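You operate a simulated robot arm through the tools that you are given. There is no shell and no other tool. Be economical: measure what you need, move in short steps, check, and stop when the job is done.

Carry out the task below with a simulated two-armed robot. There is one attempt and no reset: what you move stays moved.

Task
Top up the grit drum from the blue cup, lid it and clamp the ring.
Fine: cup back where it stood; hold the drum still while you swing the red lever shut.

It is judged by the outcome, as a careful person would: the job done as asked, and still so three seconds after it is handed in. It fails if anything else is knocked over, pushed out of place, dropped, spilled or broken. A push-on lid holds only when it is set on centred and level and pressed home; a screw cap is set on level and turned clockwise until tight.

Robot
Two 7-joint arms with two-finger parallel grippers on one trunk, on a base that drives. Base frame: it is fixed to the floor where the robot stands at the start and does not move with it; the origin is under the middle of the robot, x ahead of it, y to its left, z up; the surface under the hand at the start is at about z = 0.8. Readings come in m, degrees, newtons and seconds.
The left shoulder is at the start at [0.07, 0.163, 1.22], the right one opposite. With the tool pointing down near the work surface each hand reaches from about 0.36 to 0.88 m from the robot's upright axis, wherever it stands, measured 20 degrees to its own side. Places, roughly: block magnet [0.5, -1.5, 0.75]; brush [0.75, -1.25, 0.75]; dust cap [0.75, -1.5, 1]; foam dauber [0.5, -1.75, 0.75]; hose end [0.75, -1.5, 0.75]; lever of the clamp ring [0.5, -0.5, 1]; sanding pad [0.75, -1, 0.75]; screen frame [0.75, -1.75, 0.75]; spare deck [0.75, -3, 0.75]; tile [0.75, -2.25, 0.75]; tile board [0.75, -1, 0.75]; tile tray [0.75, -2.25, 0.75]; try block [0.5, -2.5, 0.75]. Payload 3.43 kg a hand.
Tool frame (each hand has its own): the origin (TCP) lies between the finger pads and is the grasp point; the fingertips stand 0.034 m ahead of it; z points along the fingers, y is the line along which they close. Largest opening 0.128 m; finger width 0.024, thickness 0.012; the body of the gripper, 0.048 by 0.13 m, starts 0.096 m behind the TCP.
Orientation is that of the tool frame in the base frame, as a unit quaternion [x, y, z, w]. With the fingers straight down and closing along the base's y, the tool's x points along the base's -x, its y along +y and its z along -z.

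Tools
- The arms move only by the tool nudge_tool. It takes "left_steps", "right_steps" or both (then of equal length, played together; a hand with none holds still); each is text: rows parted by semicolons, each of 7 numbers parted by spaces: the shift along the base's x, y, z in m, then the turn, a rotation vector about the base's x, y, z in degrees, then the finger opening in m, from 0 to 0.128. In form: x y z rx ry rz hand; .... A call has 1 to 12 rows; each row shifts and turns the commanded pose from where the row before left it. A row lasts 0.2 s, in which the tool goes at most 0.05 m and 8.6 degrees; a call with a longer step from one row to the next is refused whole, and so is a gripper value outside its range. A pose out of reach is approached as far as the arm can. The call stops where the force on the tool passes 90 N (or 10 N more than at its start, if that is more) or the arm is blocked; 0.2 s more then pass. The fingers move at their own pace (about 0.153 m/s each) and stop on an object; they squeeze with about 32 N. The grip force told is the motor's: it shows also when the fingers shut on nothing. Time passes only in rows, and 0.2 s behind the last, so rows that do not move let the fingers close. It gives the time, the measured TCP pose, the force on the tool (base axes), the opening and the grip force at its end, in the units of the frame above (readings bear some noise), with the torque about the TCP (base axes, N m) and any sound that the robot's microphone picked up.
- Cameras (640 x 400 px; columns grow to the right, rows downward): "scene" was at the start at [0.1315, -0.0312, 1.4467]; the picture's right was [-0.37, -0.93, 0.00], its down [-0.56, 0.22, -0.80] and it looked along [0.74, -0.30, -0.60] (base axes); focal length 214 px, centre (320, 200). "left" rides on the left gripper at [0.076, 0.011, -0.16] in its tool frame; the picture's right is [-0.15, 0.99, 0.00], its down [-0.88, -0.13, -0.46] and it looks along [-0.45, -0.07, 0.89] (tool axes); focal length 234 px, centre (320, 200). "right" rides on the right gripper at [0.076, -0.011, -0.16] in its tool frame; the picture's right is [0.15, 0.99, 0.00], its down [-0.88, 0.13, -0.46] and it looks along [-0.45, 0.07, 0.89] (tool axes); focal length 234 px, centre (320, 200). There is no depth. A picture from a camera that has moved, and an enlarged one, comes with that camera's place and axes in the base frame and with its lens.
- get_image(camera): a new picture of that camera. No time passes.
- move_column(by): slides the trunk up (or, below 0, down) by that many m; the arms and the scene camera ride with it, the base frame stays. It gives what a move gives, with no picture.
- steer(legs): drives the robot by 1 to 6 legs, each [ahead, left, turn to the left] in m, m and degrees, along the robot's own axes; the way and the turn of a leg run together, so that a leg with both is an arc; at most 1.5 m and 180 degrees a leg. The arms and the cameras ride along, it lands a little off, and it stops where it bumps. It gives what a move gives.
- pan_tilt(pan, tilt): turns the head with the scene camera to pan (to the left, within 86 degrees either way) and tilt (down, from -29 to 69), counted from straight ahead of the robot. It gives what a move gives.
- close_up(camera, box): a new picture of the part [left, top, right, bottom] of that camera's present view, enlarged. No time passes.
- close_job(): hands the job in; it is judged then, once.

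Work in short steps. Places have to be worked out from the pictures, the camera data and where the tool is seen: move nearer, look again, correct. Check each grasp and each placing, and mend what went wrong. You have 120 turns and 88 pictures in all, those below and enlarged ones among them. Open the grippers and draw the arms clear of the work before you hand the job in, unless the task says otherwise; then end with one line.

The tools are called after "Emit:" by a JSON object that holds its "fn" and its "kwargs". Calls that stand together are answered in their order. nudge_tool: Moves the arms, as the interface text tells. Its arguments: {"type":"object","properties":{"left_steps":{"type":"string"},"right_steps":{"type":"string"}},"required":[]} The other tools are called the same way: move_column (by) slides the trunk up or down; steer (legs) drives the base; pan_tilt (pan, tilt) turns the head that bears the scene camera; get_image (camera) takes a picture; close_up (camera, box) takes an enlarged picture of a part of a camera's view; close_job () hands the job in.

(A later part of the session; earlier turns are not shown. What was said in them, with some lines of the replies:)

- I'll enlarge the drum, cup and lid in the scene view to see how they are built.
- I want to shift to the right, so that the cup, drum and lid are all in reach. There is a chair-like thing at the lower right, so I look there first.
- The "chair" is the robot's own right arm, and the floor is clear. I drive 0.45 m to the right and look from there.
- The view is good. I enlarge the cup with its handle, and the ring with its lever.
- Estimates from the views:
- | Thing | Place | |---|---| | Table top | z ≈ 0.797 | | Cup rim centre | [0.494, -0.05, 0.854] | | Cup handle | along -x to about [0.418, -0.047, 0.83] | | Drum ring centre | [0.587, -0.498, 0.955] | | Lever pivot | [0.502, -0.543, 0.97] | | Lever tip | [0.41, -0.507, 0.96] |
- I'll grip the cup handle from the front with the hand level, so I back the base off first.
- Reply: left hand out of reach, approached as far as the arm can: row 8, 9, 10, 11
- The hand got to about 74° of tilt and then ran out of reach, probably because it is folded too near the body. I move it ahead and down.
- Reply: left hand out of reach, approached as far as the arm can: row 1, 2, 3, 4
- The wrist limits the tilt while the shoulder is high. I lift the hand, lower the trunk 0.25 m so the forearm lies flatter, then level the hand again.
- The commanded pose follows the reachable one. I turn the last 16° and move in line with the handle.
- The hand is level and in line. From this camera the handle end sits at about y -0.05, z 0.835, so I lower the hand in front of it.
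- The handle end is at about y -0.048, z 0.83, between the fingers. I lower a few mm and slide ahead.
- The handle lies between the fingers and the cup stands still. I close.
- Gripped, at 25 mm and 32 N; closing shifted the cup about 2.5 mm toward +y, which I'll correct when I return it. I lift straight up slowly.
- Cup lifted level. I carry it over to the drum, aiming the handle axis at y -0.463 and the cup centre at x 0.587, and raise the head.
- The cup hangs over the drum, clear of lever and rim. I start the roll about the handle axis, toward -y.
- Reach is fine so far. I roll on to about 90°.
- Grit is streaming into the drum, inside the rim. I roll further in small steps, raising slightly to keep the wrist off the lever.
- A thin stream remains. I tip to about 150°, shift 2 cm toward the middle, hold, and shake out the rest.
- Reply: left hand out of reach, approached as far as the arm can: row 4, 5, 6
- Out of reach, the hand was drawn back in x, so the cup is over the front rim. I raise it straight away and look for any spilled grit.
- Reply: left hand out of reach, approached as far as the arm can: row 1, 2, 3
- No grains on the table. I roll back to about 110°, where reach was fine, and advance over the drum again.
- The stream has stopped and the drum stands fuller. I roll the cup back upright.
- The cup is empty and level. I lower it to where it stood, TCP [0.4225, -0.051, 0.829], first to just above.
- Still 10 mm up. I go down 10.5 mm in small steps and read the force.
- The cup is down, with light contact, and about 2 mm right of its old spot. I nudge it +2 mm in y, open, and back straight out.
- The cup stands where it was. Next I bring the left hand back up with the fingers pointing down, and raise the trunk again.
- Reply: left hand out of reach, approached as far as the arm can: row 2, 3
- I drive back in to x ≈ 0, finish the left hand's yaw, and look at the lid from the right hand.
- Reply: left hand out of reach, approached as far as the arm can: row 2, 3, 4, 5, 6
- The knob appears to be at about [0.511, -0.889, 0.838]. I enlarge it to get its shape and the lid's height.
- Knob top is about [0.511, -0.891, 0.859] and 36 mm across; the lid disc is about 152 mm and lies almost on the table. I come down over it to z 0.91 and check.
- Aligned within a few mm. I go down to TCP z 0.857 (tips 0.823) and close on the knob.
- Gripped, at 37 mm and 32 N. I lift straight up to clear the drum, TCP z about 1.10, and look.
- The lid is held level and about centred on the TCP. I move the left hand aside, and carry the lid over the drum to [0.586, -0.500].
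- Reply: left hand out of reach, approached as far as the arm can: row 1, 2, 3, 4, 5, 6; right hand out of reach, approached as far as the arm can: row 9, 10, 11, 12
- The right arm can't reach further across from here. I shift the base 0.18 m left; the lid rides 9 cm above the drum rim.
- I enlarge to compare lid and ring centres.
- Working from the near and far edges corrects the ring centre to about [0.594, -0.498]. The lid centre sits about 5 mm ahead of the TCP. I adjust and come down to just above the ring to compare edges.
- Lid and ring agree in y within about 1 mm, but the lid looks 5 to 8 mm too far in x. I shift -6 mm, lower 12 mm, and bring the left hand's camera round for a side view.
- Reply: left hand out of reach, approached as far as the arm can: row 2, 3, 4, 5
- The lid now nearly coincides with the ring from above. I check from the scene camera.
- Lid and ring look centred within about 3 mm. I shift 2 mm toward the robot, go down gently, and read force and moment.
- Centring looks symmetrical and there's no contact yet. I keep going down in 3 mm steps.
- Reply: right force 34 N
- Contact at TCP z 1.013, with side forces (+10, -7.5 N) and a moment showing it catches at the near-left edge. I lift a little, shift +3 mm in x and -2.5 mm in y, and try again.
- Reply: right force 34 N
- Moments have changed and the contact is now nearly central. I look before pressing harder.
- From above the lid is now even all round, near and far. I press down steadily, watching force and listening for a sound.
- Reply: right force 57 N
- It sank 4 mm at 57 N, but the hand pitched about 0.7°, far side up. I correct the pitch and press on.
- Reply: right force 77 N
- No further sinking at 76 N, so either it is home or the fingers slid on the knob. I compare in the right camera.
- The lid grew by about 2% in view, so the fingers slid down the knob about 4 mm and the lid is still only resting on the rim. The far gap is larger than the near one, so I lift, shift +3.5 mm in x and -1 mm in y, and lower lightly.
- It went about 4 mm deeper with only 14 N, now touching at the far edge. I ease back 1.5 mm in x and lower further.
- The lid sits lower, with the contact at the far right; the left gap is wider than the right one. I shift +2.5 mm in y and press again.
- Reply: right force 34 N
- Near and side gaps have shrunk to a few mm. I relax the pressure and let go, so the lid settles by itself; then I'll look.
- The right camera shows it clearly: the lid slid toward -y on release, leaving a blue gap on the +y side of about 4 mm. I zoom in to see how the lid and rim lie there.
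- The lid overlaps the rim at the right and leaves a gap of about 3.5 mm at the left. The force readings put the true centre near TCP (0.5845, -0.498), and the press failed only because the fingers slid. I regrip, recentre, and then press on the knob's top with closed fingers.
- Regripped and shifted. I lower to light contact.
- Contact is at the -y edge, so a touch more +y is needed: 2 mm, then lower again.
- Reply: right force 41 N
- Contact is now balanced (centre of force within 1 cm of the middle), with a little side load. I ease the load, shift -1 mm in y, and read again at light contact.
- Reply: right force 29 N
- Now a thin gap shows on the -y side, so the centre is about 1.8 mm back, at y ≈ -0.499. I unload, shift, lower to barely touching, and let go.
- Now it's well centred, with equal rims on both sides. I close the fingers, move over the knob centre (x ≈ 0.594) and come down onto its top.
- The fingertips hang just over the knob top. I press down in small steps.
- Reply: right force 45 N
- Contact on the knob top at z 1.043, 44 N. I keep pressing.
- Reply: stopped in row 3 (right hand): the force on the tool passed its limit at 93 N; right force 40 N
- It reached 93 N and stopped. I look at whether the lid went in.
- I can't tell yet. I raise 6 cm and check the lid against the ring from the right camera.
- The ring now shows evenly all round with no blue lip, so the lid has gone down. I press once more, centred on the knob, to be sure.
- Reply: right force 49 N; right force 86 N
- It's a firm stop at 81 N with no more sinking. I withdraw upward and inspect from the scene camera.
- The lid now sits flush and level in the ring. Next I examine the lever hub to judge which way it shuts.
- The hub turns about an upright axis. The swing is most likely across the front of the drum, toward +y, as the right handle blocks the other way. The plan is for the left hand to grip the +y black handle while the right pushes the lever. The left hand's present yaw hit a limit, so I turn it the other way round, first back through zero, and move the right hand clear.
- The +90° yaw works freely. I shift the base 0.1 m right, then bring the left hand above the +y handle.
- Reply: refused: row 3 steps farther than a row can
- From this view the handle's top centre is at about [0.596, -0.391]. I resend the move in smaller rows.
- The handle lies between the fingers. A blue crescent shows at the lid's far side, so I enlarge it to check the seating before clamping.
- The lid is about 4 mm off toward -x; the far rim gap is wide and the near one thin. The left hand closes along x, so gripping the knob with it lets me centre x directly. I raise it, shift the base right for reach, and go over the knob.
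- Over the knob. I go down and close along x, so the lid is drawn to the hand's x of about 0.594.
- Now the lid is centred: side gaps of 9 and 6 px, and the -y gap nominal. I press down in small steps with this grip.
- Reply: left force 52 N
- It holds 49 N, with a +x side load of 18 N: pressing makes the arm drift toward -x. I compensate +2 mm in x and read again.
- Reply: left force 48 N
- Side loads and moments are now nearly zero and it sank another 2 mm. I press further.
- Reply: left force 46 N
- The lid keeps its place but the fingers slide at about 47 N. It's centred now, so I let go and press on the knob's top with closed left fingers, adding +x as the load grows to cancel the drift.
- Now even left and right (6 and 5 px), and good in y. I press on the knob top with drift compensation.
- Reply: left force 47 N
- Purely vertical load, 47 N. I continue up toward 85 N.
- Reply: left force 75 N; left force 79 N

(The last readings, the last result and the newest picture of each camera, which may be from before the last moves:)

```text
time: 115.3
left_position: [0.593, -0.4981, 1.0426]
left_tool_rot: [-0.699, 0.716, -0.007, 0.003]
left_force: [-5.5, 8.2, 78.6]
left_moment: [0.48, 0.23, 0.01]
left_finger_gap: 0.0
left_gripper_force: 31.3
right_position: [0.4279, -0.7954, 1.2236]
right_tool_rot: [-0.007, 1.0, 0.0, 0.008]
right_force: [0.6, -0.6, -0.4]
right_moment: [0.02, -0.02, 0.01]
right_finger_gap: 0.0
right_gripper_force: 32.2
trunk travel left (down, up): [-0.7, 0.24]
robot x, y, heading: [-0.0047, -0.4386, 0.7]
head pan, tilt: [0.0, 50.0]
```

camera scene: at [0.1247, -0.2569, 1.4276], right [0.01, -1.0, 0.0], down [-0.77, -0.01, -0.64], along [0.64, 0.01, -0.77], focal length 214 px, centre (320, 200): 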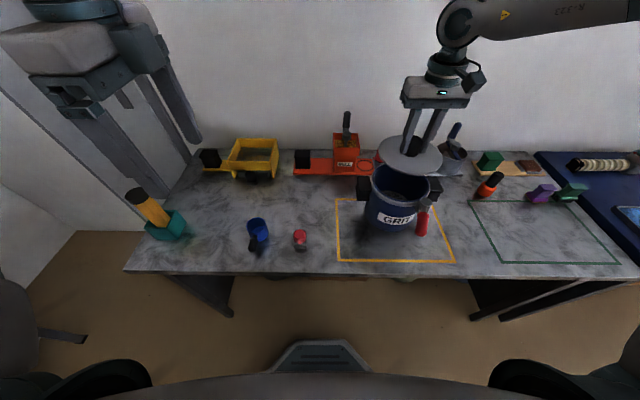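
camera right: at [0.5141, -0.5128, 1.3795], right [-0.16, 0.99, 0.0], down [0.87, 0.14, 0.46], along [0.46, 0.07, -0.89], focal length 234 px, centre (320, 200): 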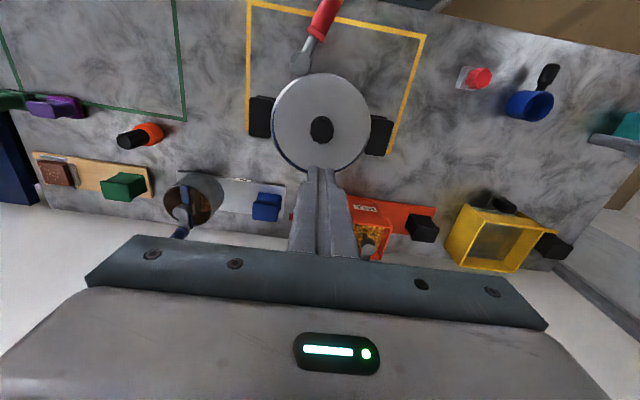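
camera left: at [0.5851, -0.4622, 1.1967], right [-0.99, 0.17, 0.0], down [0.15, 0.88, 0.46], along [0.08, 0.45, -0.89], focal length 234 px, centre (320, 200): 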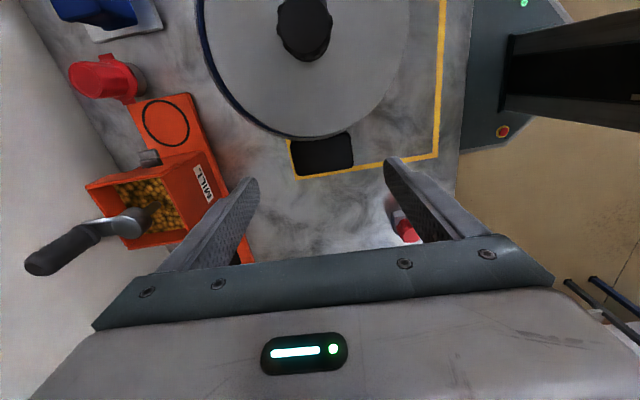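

It's a hard stop with the lid centred and its top level with the ring (by the earlier scene view), so the lid is home. I withdraw the left hand, shift the base back, and place it over the +y handle.

Emit:
{"fn": "nudge_tool", "kwargs": {"left_steps": "0 0 0.01 0 0 0 0;0 0 0.04 0 0 0 0.05;0 0 0.04 0 0 0 0.11;0 0 0.01 0 0 0 0.11"}}

Emit:
{"fn": "steer", "kwargs": {"legs": [[0, 0.08, 0]]}}

Emit:
{"fn": "nudge_tool", "kwargs": {"left_steps": "0.001 0.015 0 0 0 0 0.11;0.001 0.015 -0.02 0 0 0 0.11;0 0 -0.04 0 0 0 0.11;0 0 -0.03 0 0 0 0.11;0 0 0 0 0 0 0.11"}}

```text
time: 116.3
left_position: [0.6005, -0.4976, 1.1289]
left_tool_rot: [-0.698, 0.716, 0.003, 0.0]
left_force: [-0.3, 0.5, -0.3]
left_moment: [-0.01, 0.0, -0.02]
left_finger_gap: 0.1103
left_gripper_force: 0.0
right_position: [0.4368, -0.7974, 1.2198]
right_tool_rot: [-0.007, 1.0, 0.0, 0.003]
right_force: [0.3, -0.7, -0.2]
right_moment: [0.0, 0.02, 0.0]
right_finger_gap: 0.0
right_gripper_force: 31.9
trunk travel left (down, up): [-0.7, 0.24]
robot x, y, heading: [-0.0069, -0.4373, 0.6]
head pan, tilt: [0.0, 50.0]
```

```text
time: 117.4
left_position: [0.5983, -0.4193, 1.1293]
left_tool_rot: [-0.698, 0.716, 0.003, 0.001]
left_force: [-0.8, -0.1, 0.4]
left_moment: [0.02, -0.01, 0.02]
left_finger_gap: 0.1101
left_gripper_force: 0.0
right_position: [0.4356, -0.7199, 1.22]
right_tool_rot: [-0.007, 1.0, 0.002, 0.003]
right_force: [0.3, -0.2, -0.2]
right_moment: [0.02, 0.05, 0.01]
right_finger_gap: 0.0
right_gripper_force: 32.3
trunk travel left (down, up): [-0.7, 0.24]
robot x, y, heading: [0.0021, -0.3569, 0.5]
head pan, tilt: [0.0, 50.0]
```

```text
time: 118.6
left_position: [0.5997, -0.3878, 1.0403]
left_tool_rot: [-0.698, 0.716, 0.001, 0.001]
left_force: [0.6, 0.2, 0.5]
left_moment: [0.01, -0.01, 0.05]
left_finger_gap: 0.1099
left_gripper_force: 0.0
right_position: [0.4354, -0.7185, 1.2213]
right_tool_rot: [-0.007, 1.0, 0.001, 0.004]
right_force: [-0.1, 0.2, 0.2]
right_moment: [-0.02, -0.01, 0.01]
right_finger_gap: 0.0001
right_gripper_force: 31.6
trunk travel left (down, up): [-0.7, 0.24]
robot x, y, heading: [-0.0001, -0.3637, 0.6]
head pan, tilt: [0.0, 50.0]
```

The handle is 67 mm wide, centred at [0.596, -0.390]. I go down around it and close.

Emit:
{"fn": "nudge_tool", "kwargs": {"left_steps": "-0.0025 -0.002 -0.03 0 0 0 0.11;0 0 -0.04 0 0 0 0.11;0 0 -0.035 0 0 0 0.11;0 0 0 0 0 0 0.09;0 0 0 0 0 0 0.075;0 0 0 0 0 0 0.06;0 0 0 0 0 0 0.05;0 0 0 0 0 0 0.05"}}

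```text
time: 120.4
left_position: [0.5979, -0.3901, 0.9338]
left_tool_rot: [-0.699, 0.715, 0.001, 0.001]
left_force: [-2.3, 1.1, 0.6]
left_moment: [0.23, 0.08, -0.11]
left_finger_gap: 0.066
left_gripper_force: 32.0
right_position: [0.4356, -0.718, 1.221]
right_tool_rot: [-0.007, 1.0, 0.001, 0.004]
right_force: [0.2, 0.2, 0.7]
right_moment: [0.0, 0.02, -0.02]
right_finger_gap: 0.0
right_gripper_force: 31.9
trunk travel left (down, up): [-0.7, 0.24]
robot x, y, heading: [-0.0006, -0.3603, 0.6]
head pan, tilt: [0.0, 50.0]
```

Firm hold on the handle, at 66 mm. I bring the right fist down on the -y side of the lever, at [0.43, -0.557, 0.98].

Emit:
{"fn": "nudge_tool", "kwargs": {"right_steps": "-0.001 0.025 -0.04 0 0 0 0;-0.001 0.025 -0.04 0 0 0 0;-0.001 0.025 -0.04 0 0 0 0;-0.001 0.025 -0.04 0 0 0 0;-0.001 0.025 -0.04 0 0 0 0;0 0.02 -0.03 0 0 0 0;0 0.014 -0.01 0 0 0 0;0 0 0 0 0 0 0"}}

Emit:
{"fn": "get_image", "kwargs": {"camera": "right"}}

```text
time: 122.2
left_position: [0.599, -0.3909, 0.9342]
left_tool_rot: [-0.698, 0.716, 0.001, 0.0]
left_force: [-0.6, -0.4, -0.3]
left_moment: [0.02, 0.08, -0.24]
left_finger_gap: 0.0661
left_gripper_force: 32.1
right_position: [0.4291, -0.5587, 0.9799]
right_tool_rot: [-0.007, 1.0, 0.001, 0.004]
right_force: [-1.1, -0.3, -0.6]
right_moment: [-0.02, -0.04, 0.03]
right_finger_gap: 0.0
right_gripper_force: 32.0
trunk travel left (down, up): [-0.7, 0.24]
robot x, y, heading: [-0.0009, -0.3631, 0.7]
head pan, tilt: [0.0, 50.0]
```

```text
4 pictures are left
camera right: at [0.3517, -0.5726, 1.1378], right [-0.16, 0.99, 0.0], down [0.88, 0.14, 0.46], along [0.46, 0.07, -0.89], focal length 234 px, centre (320, 200)
```

right: 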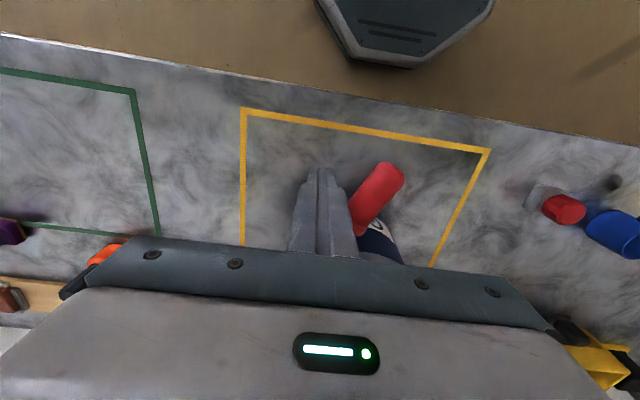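

The fist is beside the lever on its -y side. I push gently toward +y and watch the force.

Emit:
{"fn": "nudge_tool", "kwargs": {"right_steps": "0 0.008 0 0 0 0 0;0 0.008 0 0 0 0 0;0.001 0.006 0 0 0 0 0;0.002 0.006 0 0 0 0 0;0.002 0.006 0 0 0 0 0;0 0 0 0 0 0 0"}}

```text
time: 123.6
left_position: [0.5995, -0.3904, 0.9349]
left_tool_rot: [-0.699, 0.715, 0.002, 0.001]
left_force: [1.9, 2.2, 0.5]
left_moment: [0.13, -0.48, -0.43]
left_finger_gap: 0.066
left_gripper_force: 31.7
right_position: [0.436, -0.5244, 0.981]
right_tool_rot: [-0.008, 1.0, 0.0, 0.003]
right_force: [0.1, -2.5, -1.2]
right_moment: [-0.07, 0.0, -0.05]
right_finger_gap: 0.0002
right_gripper_force: 31.5
trunk travel left (down, up): [-0.7, 0.24]
robot x, y, heading: [0.0007, -0.3622, 1.0]
head pan, tilt: [0.0, 50.0]
```

The lever swings freely this way (2.5 N). I follow its arc.

Emit:
{"fn": "nudge_tool", "kwargs": {"right_steps": "0.002 0.008 0 0 0 0 0;0.002 0.008 0 0 0 0 0;0.002 0.008 0 0 0 0 0;0.002 0.007 0 0 0 0 0;0 0 0 0 0 0 0"}}

```text
time: 124.8
left_position: [0.598, -0.39, 0.9341]
left_tool_rot: [-0.7, 0.714, 0.001, 0.0]
left_force: [5.6, 2.8, 2.0]
left_moment: [0.62, -0.22, 0.1]
left_finger_gap: 0.0661
left_gripper_force: 32.4
right_position: [0.445, -0.4961, 0.9815]
right_tool_rot: [-0.007, 1.0, 0.002, 0.003]
right_force: [-1.0, -1.6, -1.7]
right_moment: [-0.03, 0.05, 0.02]
right_finger_gap: 0.0004
right_gripper_force: 32.3
trunk travel left (down, up): [-0.7, 0.24]
robot x, y, heading: [-0.0029, -0.3625, 0.8]
head pan, tilt: [0.0, 50.0]
```

Emit:
{"fn": "nudge_tool", "kwargs": {"right_steps": "0.005 0.006 0 0 0 0 0;0.005 0.005 0 0 0 0 0;0.005 0.004 0 0 0 0 0;0.005 0.003 0 0 0 0 0;0 0 0 0 0 0 0"}}

Emit:
{"fn": "get_image", "kwargs": {"camera": "scene"}}

```text
time: 126.0
left_position: [0.5984, -0.3904, 0.9353]
left_tool_rot: [-0.699, 0.715, 0.002, 0.001]
left_force: [7.3, -0.9, 1.0]
left_moment: [0.29, -0.4, 1.27]
left_finger_gap: 0.0659
left_gripper_force: 31.8
right_position: [0.4637, -0.4944, 0.9903]
right_tool_rot: [-0.006, 1.0, 0.002, 0.004]
right_force: [-4.9, 2.5, -1.3]
right_moment: [0.07, 0.11, 0.07]
right_finger_gap: 0.0003
right_gripper_force: 32.2
right hand out of reach, approached as far as the arm can: row 1, 2, 3, 4
trunk travel left (down, up): [-0.7, 0.24]
robot x, y, heading: [0.0009, -0.3597, 0.7]
head pan, tilt: [0.0, 50.0]
```

```text
3 pictures are left
camera scene: at [0.126, -0.3581, 1.4277], right [0.01, -1.0, 0.0], down [-0.77, -0.01, -0.64], along [0.64, 0.01, -0.77], focal length 214 px, centre (320, 200)
```

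scene: 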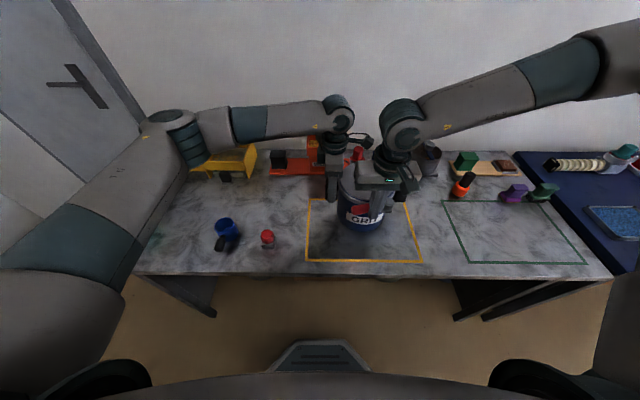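

The lever now lies nearly along the drum front, at about 105°, but the right arm is at its +y limit. I push straight in +x, which is square to the lever now.

Emit:
{"fn": "nudge_tool", "kwargs": {"right_steps": "0.003 -0.004 -0.006 0 0 0 0;0.004 0 -0.003 0 0 0 0;0.004 0 0 0 0 0 0;0.003 0 0 0 0 0 0;0 0 0 0 0 0 0"}}

```text
time: 127.2
left_position: [0.5972, -0.3918, 0.9349]
left_tool_rot: [-0.699, 0.715, 0.002, 0.0]
left_force: [6.0, -1.8, -0.2]
left_moment: [-0.22, -0.25, 1.06]
left_finger_gap: 0.0658
left_gripper_force: 32.1
right_position: [0.4762, -0.5001, 0.9802]
right_tool_rot: [-0.007, 1.0, 0.003, 0.004]
right_force: [-7.1, 3.0, -1.1]
right_moment: [0.04, 0.15, 0.04]
right_finger_gap: 0.0
right_gripper_force: 31.5
trunk travel left (down, up): [-0.7, 0.24]
robot x, y, heading: [-0.0027, -0.3624, 0.7]
head pan, tilt: [0.0, 50.0]
```

Still moving, at 7 N. I keep pushing in small steps.

Emit:
{"fn": "nudge_tool", "kwargs": {"right_steps": "0.003 0 0 0 0 0 0;0.003 0 0 0 0 0 0;0.003 0 0 0 0 0 0;0 0 0 0 0 0 0"}}

```text
time: 128.2
left_position: [0.5997, -0.3878, 0.9341]
left_tool_rot: [-0.7, 0.714, 0.002, 0.004]
left_force: [33.9, 16.3, 0.0]
left_moment: [-0.76, 1.06, 2.1]
left_finger_gap: 0.0667
left_gripper_force: 31.5
right_position: [0.4833, -0.504, 0.9817]
right_tool_rot: [-0.006, 1.0, 0.0, 0.001]
right_force: [-36.5, -15.2, -1.4]
right_moment: [-0.37, 0.75, -0.14]
right_finger_gap: 0.0001
right_gripper_force: 32.1
right hand out of reach, approached as far as the arm can: row 3
trunk travel left (down, up): [-0.7, 0.24]
robot x, y, heading: [0.0027, -0.359, 1.0]
head pan, tilt: [0.0, 50.0]
```

The force jumped to 37 N, and the left hand takes it up: either the clamp resistance or the closed stop. I push a little more.

Emit:
{"fn": "nudge_tool", "kwargs": {"right_steps": "0.002 -0.001 0 0 0 0 0;0.002 -0.001 0 0 0 0 0;0.002 -0.001 0 0 0 0 0;0 0 0 0 0 0 0"}}

```text
time: 129.2
left_position: [0.5975, -0.3897, 0.9338]
left_tool_rot: [-0.699, 0.715, 0.001, 0.001]
left_force: [27.7, 5.8, -6.3]
left_moment: [0.04, 0.28, 2.17]
left_finger_gap: 0.0693
left_gripper_force: 31.8
right_position: [0.4896, -0.5051, 0.9817]
right_tool_rot: [-0.007, 1.0, 0.002, 0.002]
right_force: [-29.9, -6.2, 5.7]
right_moment: [0.25, 0.56, 0.04]
right_finger_gap: 0.0001
right_gripper_force: 31.7
trunk travel left (down, up): [-0.7, 0.24]
robot x, y, heading: [-0.0023, -0.3619, 1.1]
head pan, tilt: [0.0, 50.0]
```

The left finger gap widened by 3 mm, so the drum may be turning slightly. I stop, back the right hand off, and look.

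Emit:
{"fn": "nudge_tool", "kwargs": {"right_steps": "-0.015 -0.005 0 0 0 0 0;-0.02 -0.02 0 0 0 0 0;-0.02 -0.03 0.01 0 0 0 0;0 -0.03 0.03 0 0 0 0;0 -0.03 0.03 0 0 0 0;0 -0.04 0.02 0 0 0 0"}}

Emit:
{"fn": "close_up", "kwargs": {"camera": "scene", "box": [310, 130, 420, 240]}}

```text
time: 130.6
left_position: [0.5964, -0.3903, 0.9357]
left_tool_rot: [-0.699, 0.715, 0.003, 0.002]
left_force: [-1.5, -0.5, -0.5]
left_moment: [-0.77, -0.07, -0.07]
left_finger_gap: 0.0689
left_gripper_force: 31.8
right_position: [0.4349, -0.6619, 1.0733]
right_tool_rot: [-0.007, 1.0, 0.002, 0.004]
right_force: [0.5, -0.5, 0.3]
right_moment: [0.01, -0.01, 0.0]
right_finger_gap: 0.0
right_gripper_force: 31.8
trunk travel left (down, up): [-0.7, 0.24]
robot x, y, heading: [-0.0041, -0.3622, 1.0]
head pan, tilt: [0.0, 50.0]
```

```text
3.64 times, centred on (365, 185) of scene
camera zoom: at [0.1243, -0.3603, 1.4278], right [0.01, -1.0, 0.0], down [-0.77, -0.01, -0.64], along [0.64, 0.01, -0.77], focal length 780 px, centre (156, 254)
```

zoom: 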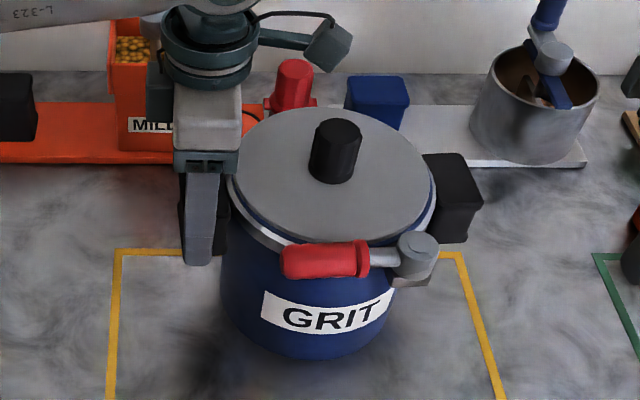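

The lever now lies along the drum front and stays there. To be sure it is at its stop, I press once more at the same place and watch both hands.

Emit:
{"fn": "nudge_tool", "kwargs": {"right_steps": "0 0.04 -0.02 0 0 0 0;0 0.04 -0.025 0 0 0 0;0 0.04 -0.025 0 0 0 0;0.01 0.033 -0.022 0 0 0 0;0.02 0.003 0 0 0 0 0;0.015 0 0 0 0 0 0;0.005 0 0 0 0 0 0;0 0 0 0 0 0 0"}}

```text
time: 132.4
left_position: [0.5977, -0.3899, 0.9352]
left_tool_rot: [-0.699, 0.715, 0.001, -0.001]
left_force: [2.1, 2.6, 1.6]
left_moment: [0.49, 0.26, 0.34]
left_finger_gap: 0.0682
left_gripper_force: 32.4
right_position: [0.4863, -0.5037, 0.98]
right_tool_rot: [-0.007, 1.0, 0.002, 0.005]
right_force: [0.0, 0.5, -0.2]
right_moment: [0.01, -0.02, 0.0]
right_finger_gap: 0.0002
right_gripper_force: 31.9
trunk travel left (down, up): [-0.7, 0.24]
robot x, y, heading: [-0.0007, -0.3608, 0.9]
head pan, tilt: [0.0, 50.0]
```

No contact yet at 0.486, so the lever has not sprung back. I push on in 3 mm steps.

Emit:
{"fn": "nudge_tool", "kwargs": {"right_steps": "0.003 0 0 0 0 0 0;0.003 0 0 0 0 0 0;0.002 0 0 0 0 0 0;0 0 0 0 0 0 0"}}

```text
time: 133.4
left_position: [0.5996, -0.3888, 0.9354]
left_tool_rot: [-0.701, 0.713, 0.001, 0.003]
left_force: [30.0, 9.7, -7.2]
left_moment: [-0.84, 0.64, 1.98]
left_finger_gap: 0.0689
left_gripper_force: 31.8
right_position: [0.492, -0.5059, 0.9789]
right_tool_rot: [-0.006, 1.0, 0.001, 0.001]
right_force: [-34.0, -10.4, 7.8]
right_moment: [0.08, 0.54, -0.06]
right_finger_gap: 0.0
right_gripper_force: 31.5
trunk travel left (down, up): [-0.7, 0.24]
robot x, y, heading: [-0.0013, -0.3622, 0.9]
head pan, tilt: [0.0, 50.0]
```

Stiff now: 34 N within 3 mm. One slightly firmer push to confirm the stop.

Emit:
{"fn": "nudge_tool", "kwargs": {"right_steps": "0.002 -0.001 0 0 0 0 0;0.002 -0.001 0 0 0 0 0;0 0 0 0 0 0 0"}}

```text
time: 134.2
left_position: [0.5994, -0.3875, 0.9345]
left_tool_rot: [-0.7, 0.714, 0.001, 0.004]
left_force: [37.1, 22.4, -6.6]
left_moment: [-0.47, 1.28, 1.88]
left_finger_gap: 0.0698
left_gripper_force: 32.2
right_position: [0.4951, -0.507, 0.9797]
right_tool_rot: [-0.006, 1.0, 0.0, 0.0]
right_force: [-42.2, -21.0, 8.8]
right_moment: [-0.48, 0.6, -0.09]
right_finger_gap: 0.0
right_gripper_force: 32.0
trunk travel left (down, up): [-0.7, 0.24]
robot x, y, heading: [-0.0037, -0.3625, 0.8]
head pan, tilt: [0.0, 50.0]
```

At its stop; the drum was starting to turn a bit in the grip, so no more force. I back the right hand away, then check the picture while the left still holds.

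Emit:
{"fn": "nudge_tool", "kwargs": {"right_steps": "-0.015 -0.005 0 0 0 0 0;-0.02 -0.02 0 0 0 0 0;-0.02 -0.03 0.01 0 0 0 0;0 -0.035 0.03 0 0 0 0;0 -0.035 0.03 0 0 0 0;0 -0.035 0.03 0 0 0 0;0 -0.035 0.03 0 0 0 0;0 0 0 0 0 0 0"}}

Emit:
{"fn": "close_up", "kwargs": {"camera": "scene", "box": [290, 130, 440, 270]}}

```text
time: 136.0
left_position: [0.5989, -0.3901, 0.934]
left_tool_rot: [-0.699, 0.716, 0.002, 0.0]
left_force: [-0.9, -3.0, 0.1]
left_moment: [0.01, -0.68, -0.42]
left_finger_gap: 0.0688
left_gripper_force: 31.7
right_position: [0.443, -0.7019, 1.1115]
right_tool_rot: [-0.007, 1.0, 0.001, 0.003]
right_force: [0.5, 0.2, -0.9]
right_moment: [-0.03, 0.05, -0.01]
right_finger_gap: 0.0
right_gripper_force: 32.1
trunk travel left (down, up): [-0.7, 0.24]
robot x, y, heading: [-0.0042, -0.3623, 0.8]
head pan, tilt: [0.0, 50.0]
```

```text
2.86 times, centred on (365, 200) of scene
camera zoom: at [0.1259, -0.3577, 1.4277], right [0.01, -1.0, 0.0], down [-0.77, -0.01, -0.64], along [0.64, 0.01, -0.77], focal length 613 px, centre (191, 200)
```

zoom: 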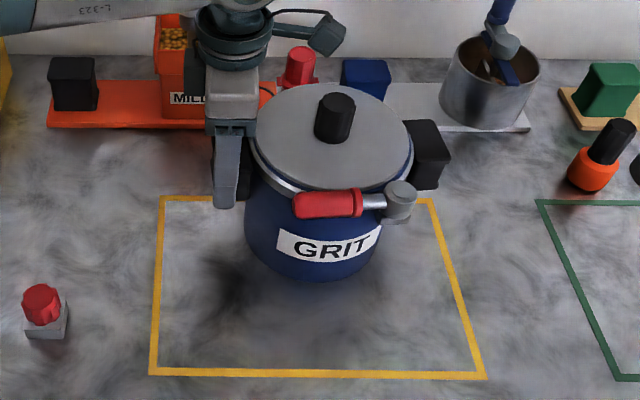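

The lever is shut against the ring, the lid is on and level, and the drum stands inside its marked square, turned by a few degrees at most. I open the left hand, rise straight up and draw both arms clear.

Emit:
{"fn": "nudge_tool", "kwargs": {"left_steps": "0 0 0 0 0 0 0.08;0 0 0 0 0 0 0.11;0 0 0 0 0 0 0.115;0 0 0.03 0 0 0 0.115;0 0 0.04 0 0 0 0.115;0 0 0.05 0 0 0 0.115;0 0 0.05 0 0 0 0.115;-0.03 0.03 0.02 0 0 0 0.115;-0.03 0.03 0 0 0 0 0.115;-0.03 0.03 0 0 0 0 0.115;0 0.03 0 0 0 0 0.115;0 0 0 0 0 0 0.115", "right_steps": "0 0 0 0 0 0 0.05;0 0 0 0 0 0 0.1;0 0 0 0 0 0 0.1;0 -0.02 0.02 0 0 0 0.1;0 -0.02 0.02 0 0 0 0.1;0 -0.02 0.02 0 0 0 0.1;0 0 0 0 0 0 0.1;0 0 0 0 0 0 0.1;0 0 0 0 0 0 0.1;0 0 0 0 0 0 0.1;0 0 0 0 0 0 0.1;0 0 0 0 0 0 0.1"}}

Emit:
{"fn": "close_up", "kwargs": {"camera": "scene", "box": [200, 120, 440, 270]}}

```text
time: 138.6
left_position: [0.5078, -0.2728, 1.1236]
left_tool_rot: [-0.698, 0.716, 0.003, 0.002]
left_force: [0.3, -0.5, 0.4]
left_moment: [0.03, 0.03, 0.03]
left_finger_gap: 0.1148
left_gripper_force: 0.1
right_position: [0.4415, -0.7619, 1.1698]
right_tool_rot: [-0.007, 1.0, 0.002, 0.003]
right_force: [-0.1, 0.1, -0.7]
right_moment: [0.0, -0.02, -0.01]
right_finger_gap: 0.1001
right_gripper_force: 0.0
trunk travel left (down, up): [-0.7, 0.24]
robot x, y, heading: [-0.0004, -0.3647, 0.6]
head pan, tilt: [0.0, 50.0]
```

```text
2.67 times, centred on (320, 195) of scene
camera zoom: at [0.1257, -0.3595, 1.4276], right [0.01, -1.0, 0.0], down [-0.77, -0.01, -0.64], along [0.64, 0.01, -0.77], focal length 572 px, centre (320, 213)
```

zoom: 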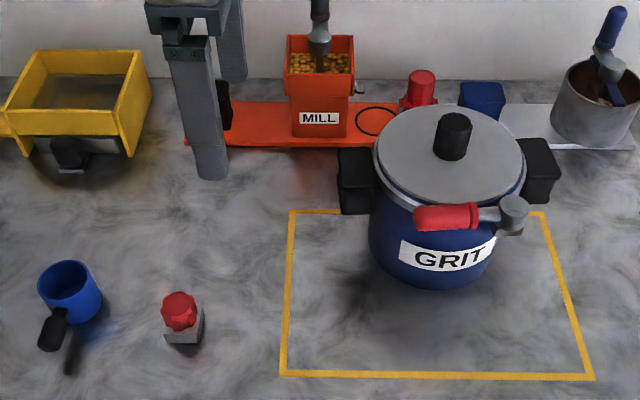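

The last picture shows the lid on and level, the lever shut along the ring, the cup back in its place, nothing else disturbed, and both hands open and clear. I hand the job in.

Emit:
{"fn": "close_job", "kwargs": {}}

```text
The job is handed in.
```

The grit is in the drum, the lid is on and pressed down to a hard stop, the red lever is shut, and the cup is back where it stood; while I swung the lever, the drum turned about 5 degrees in my grip and its middle shifted about 1 cm.
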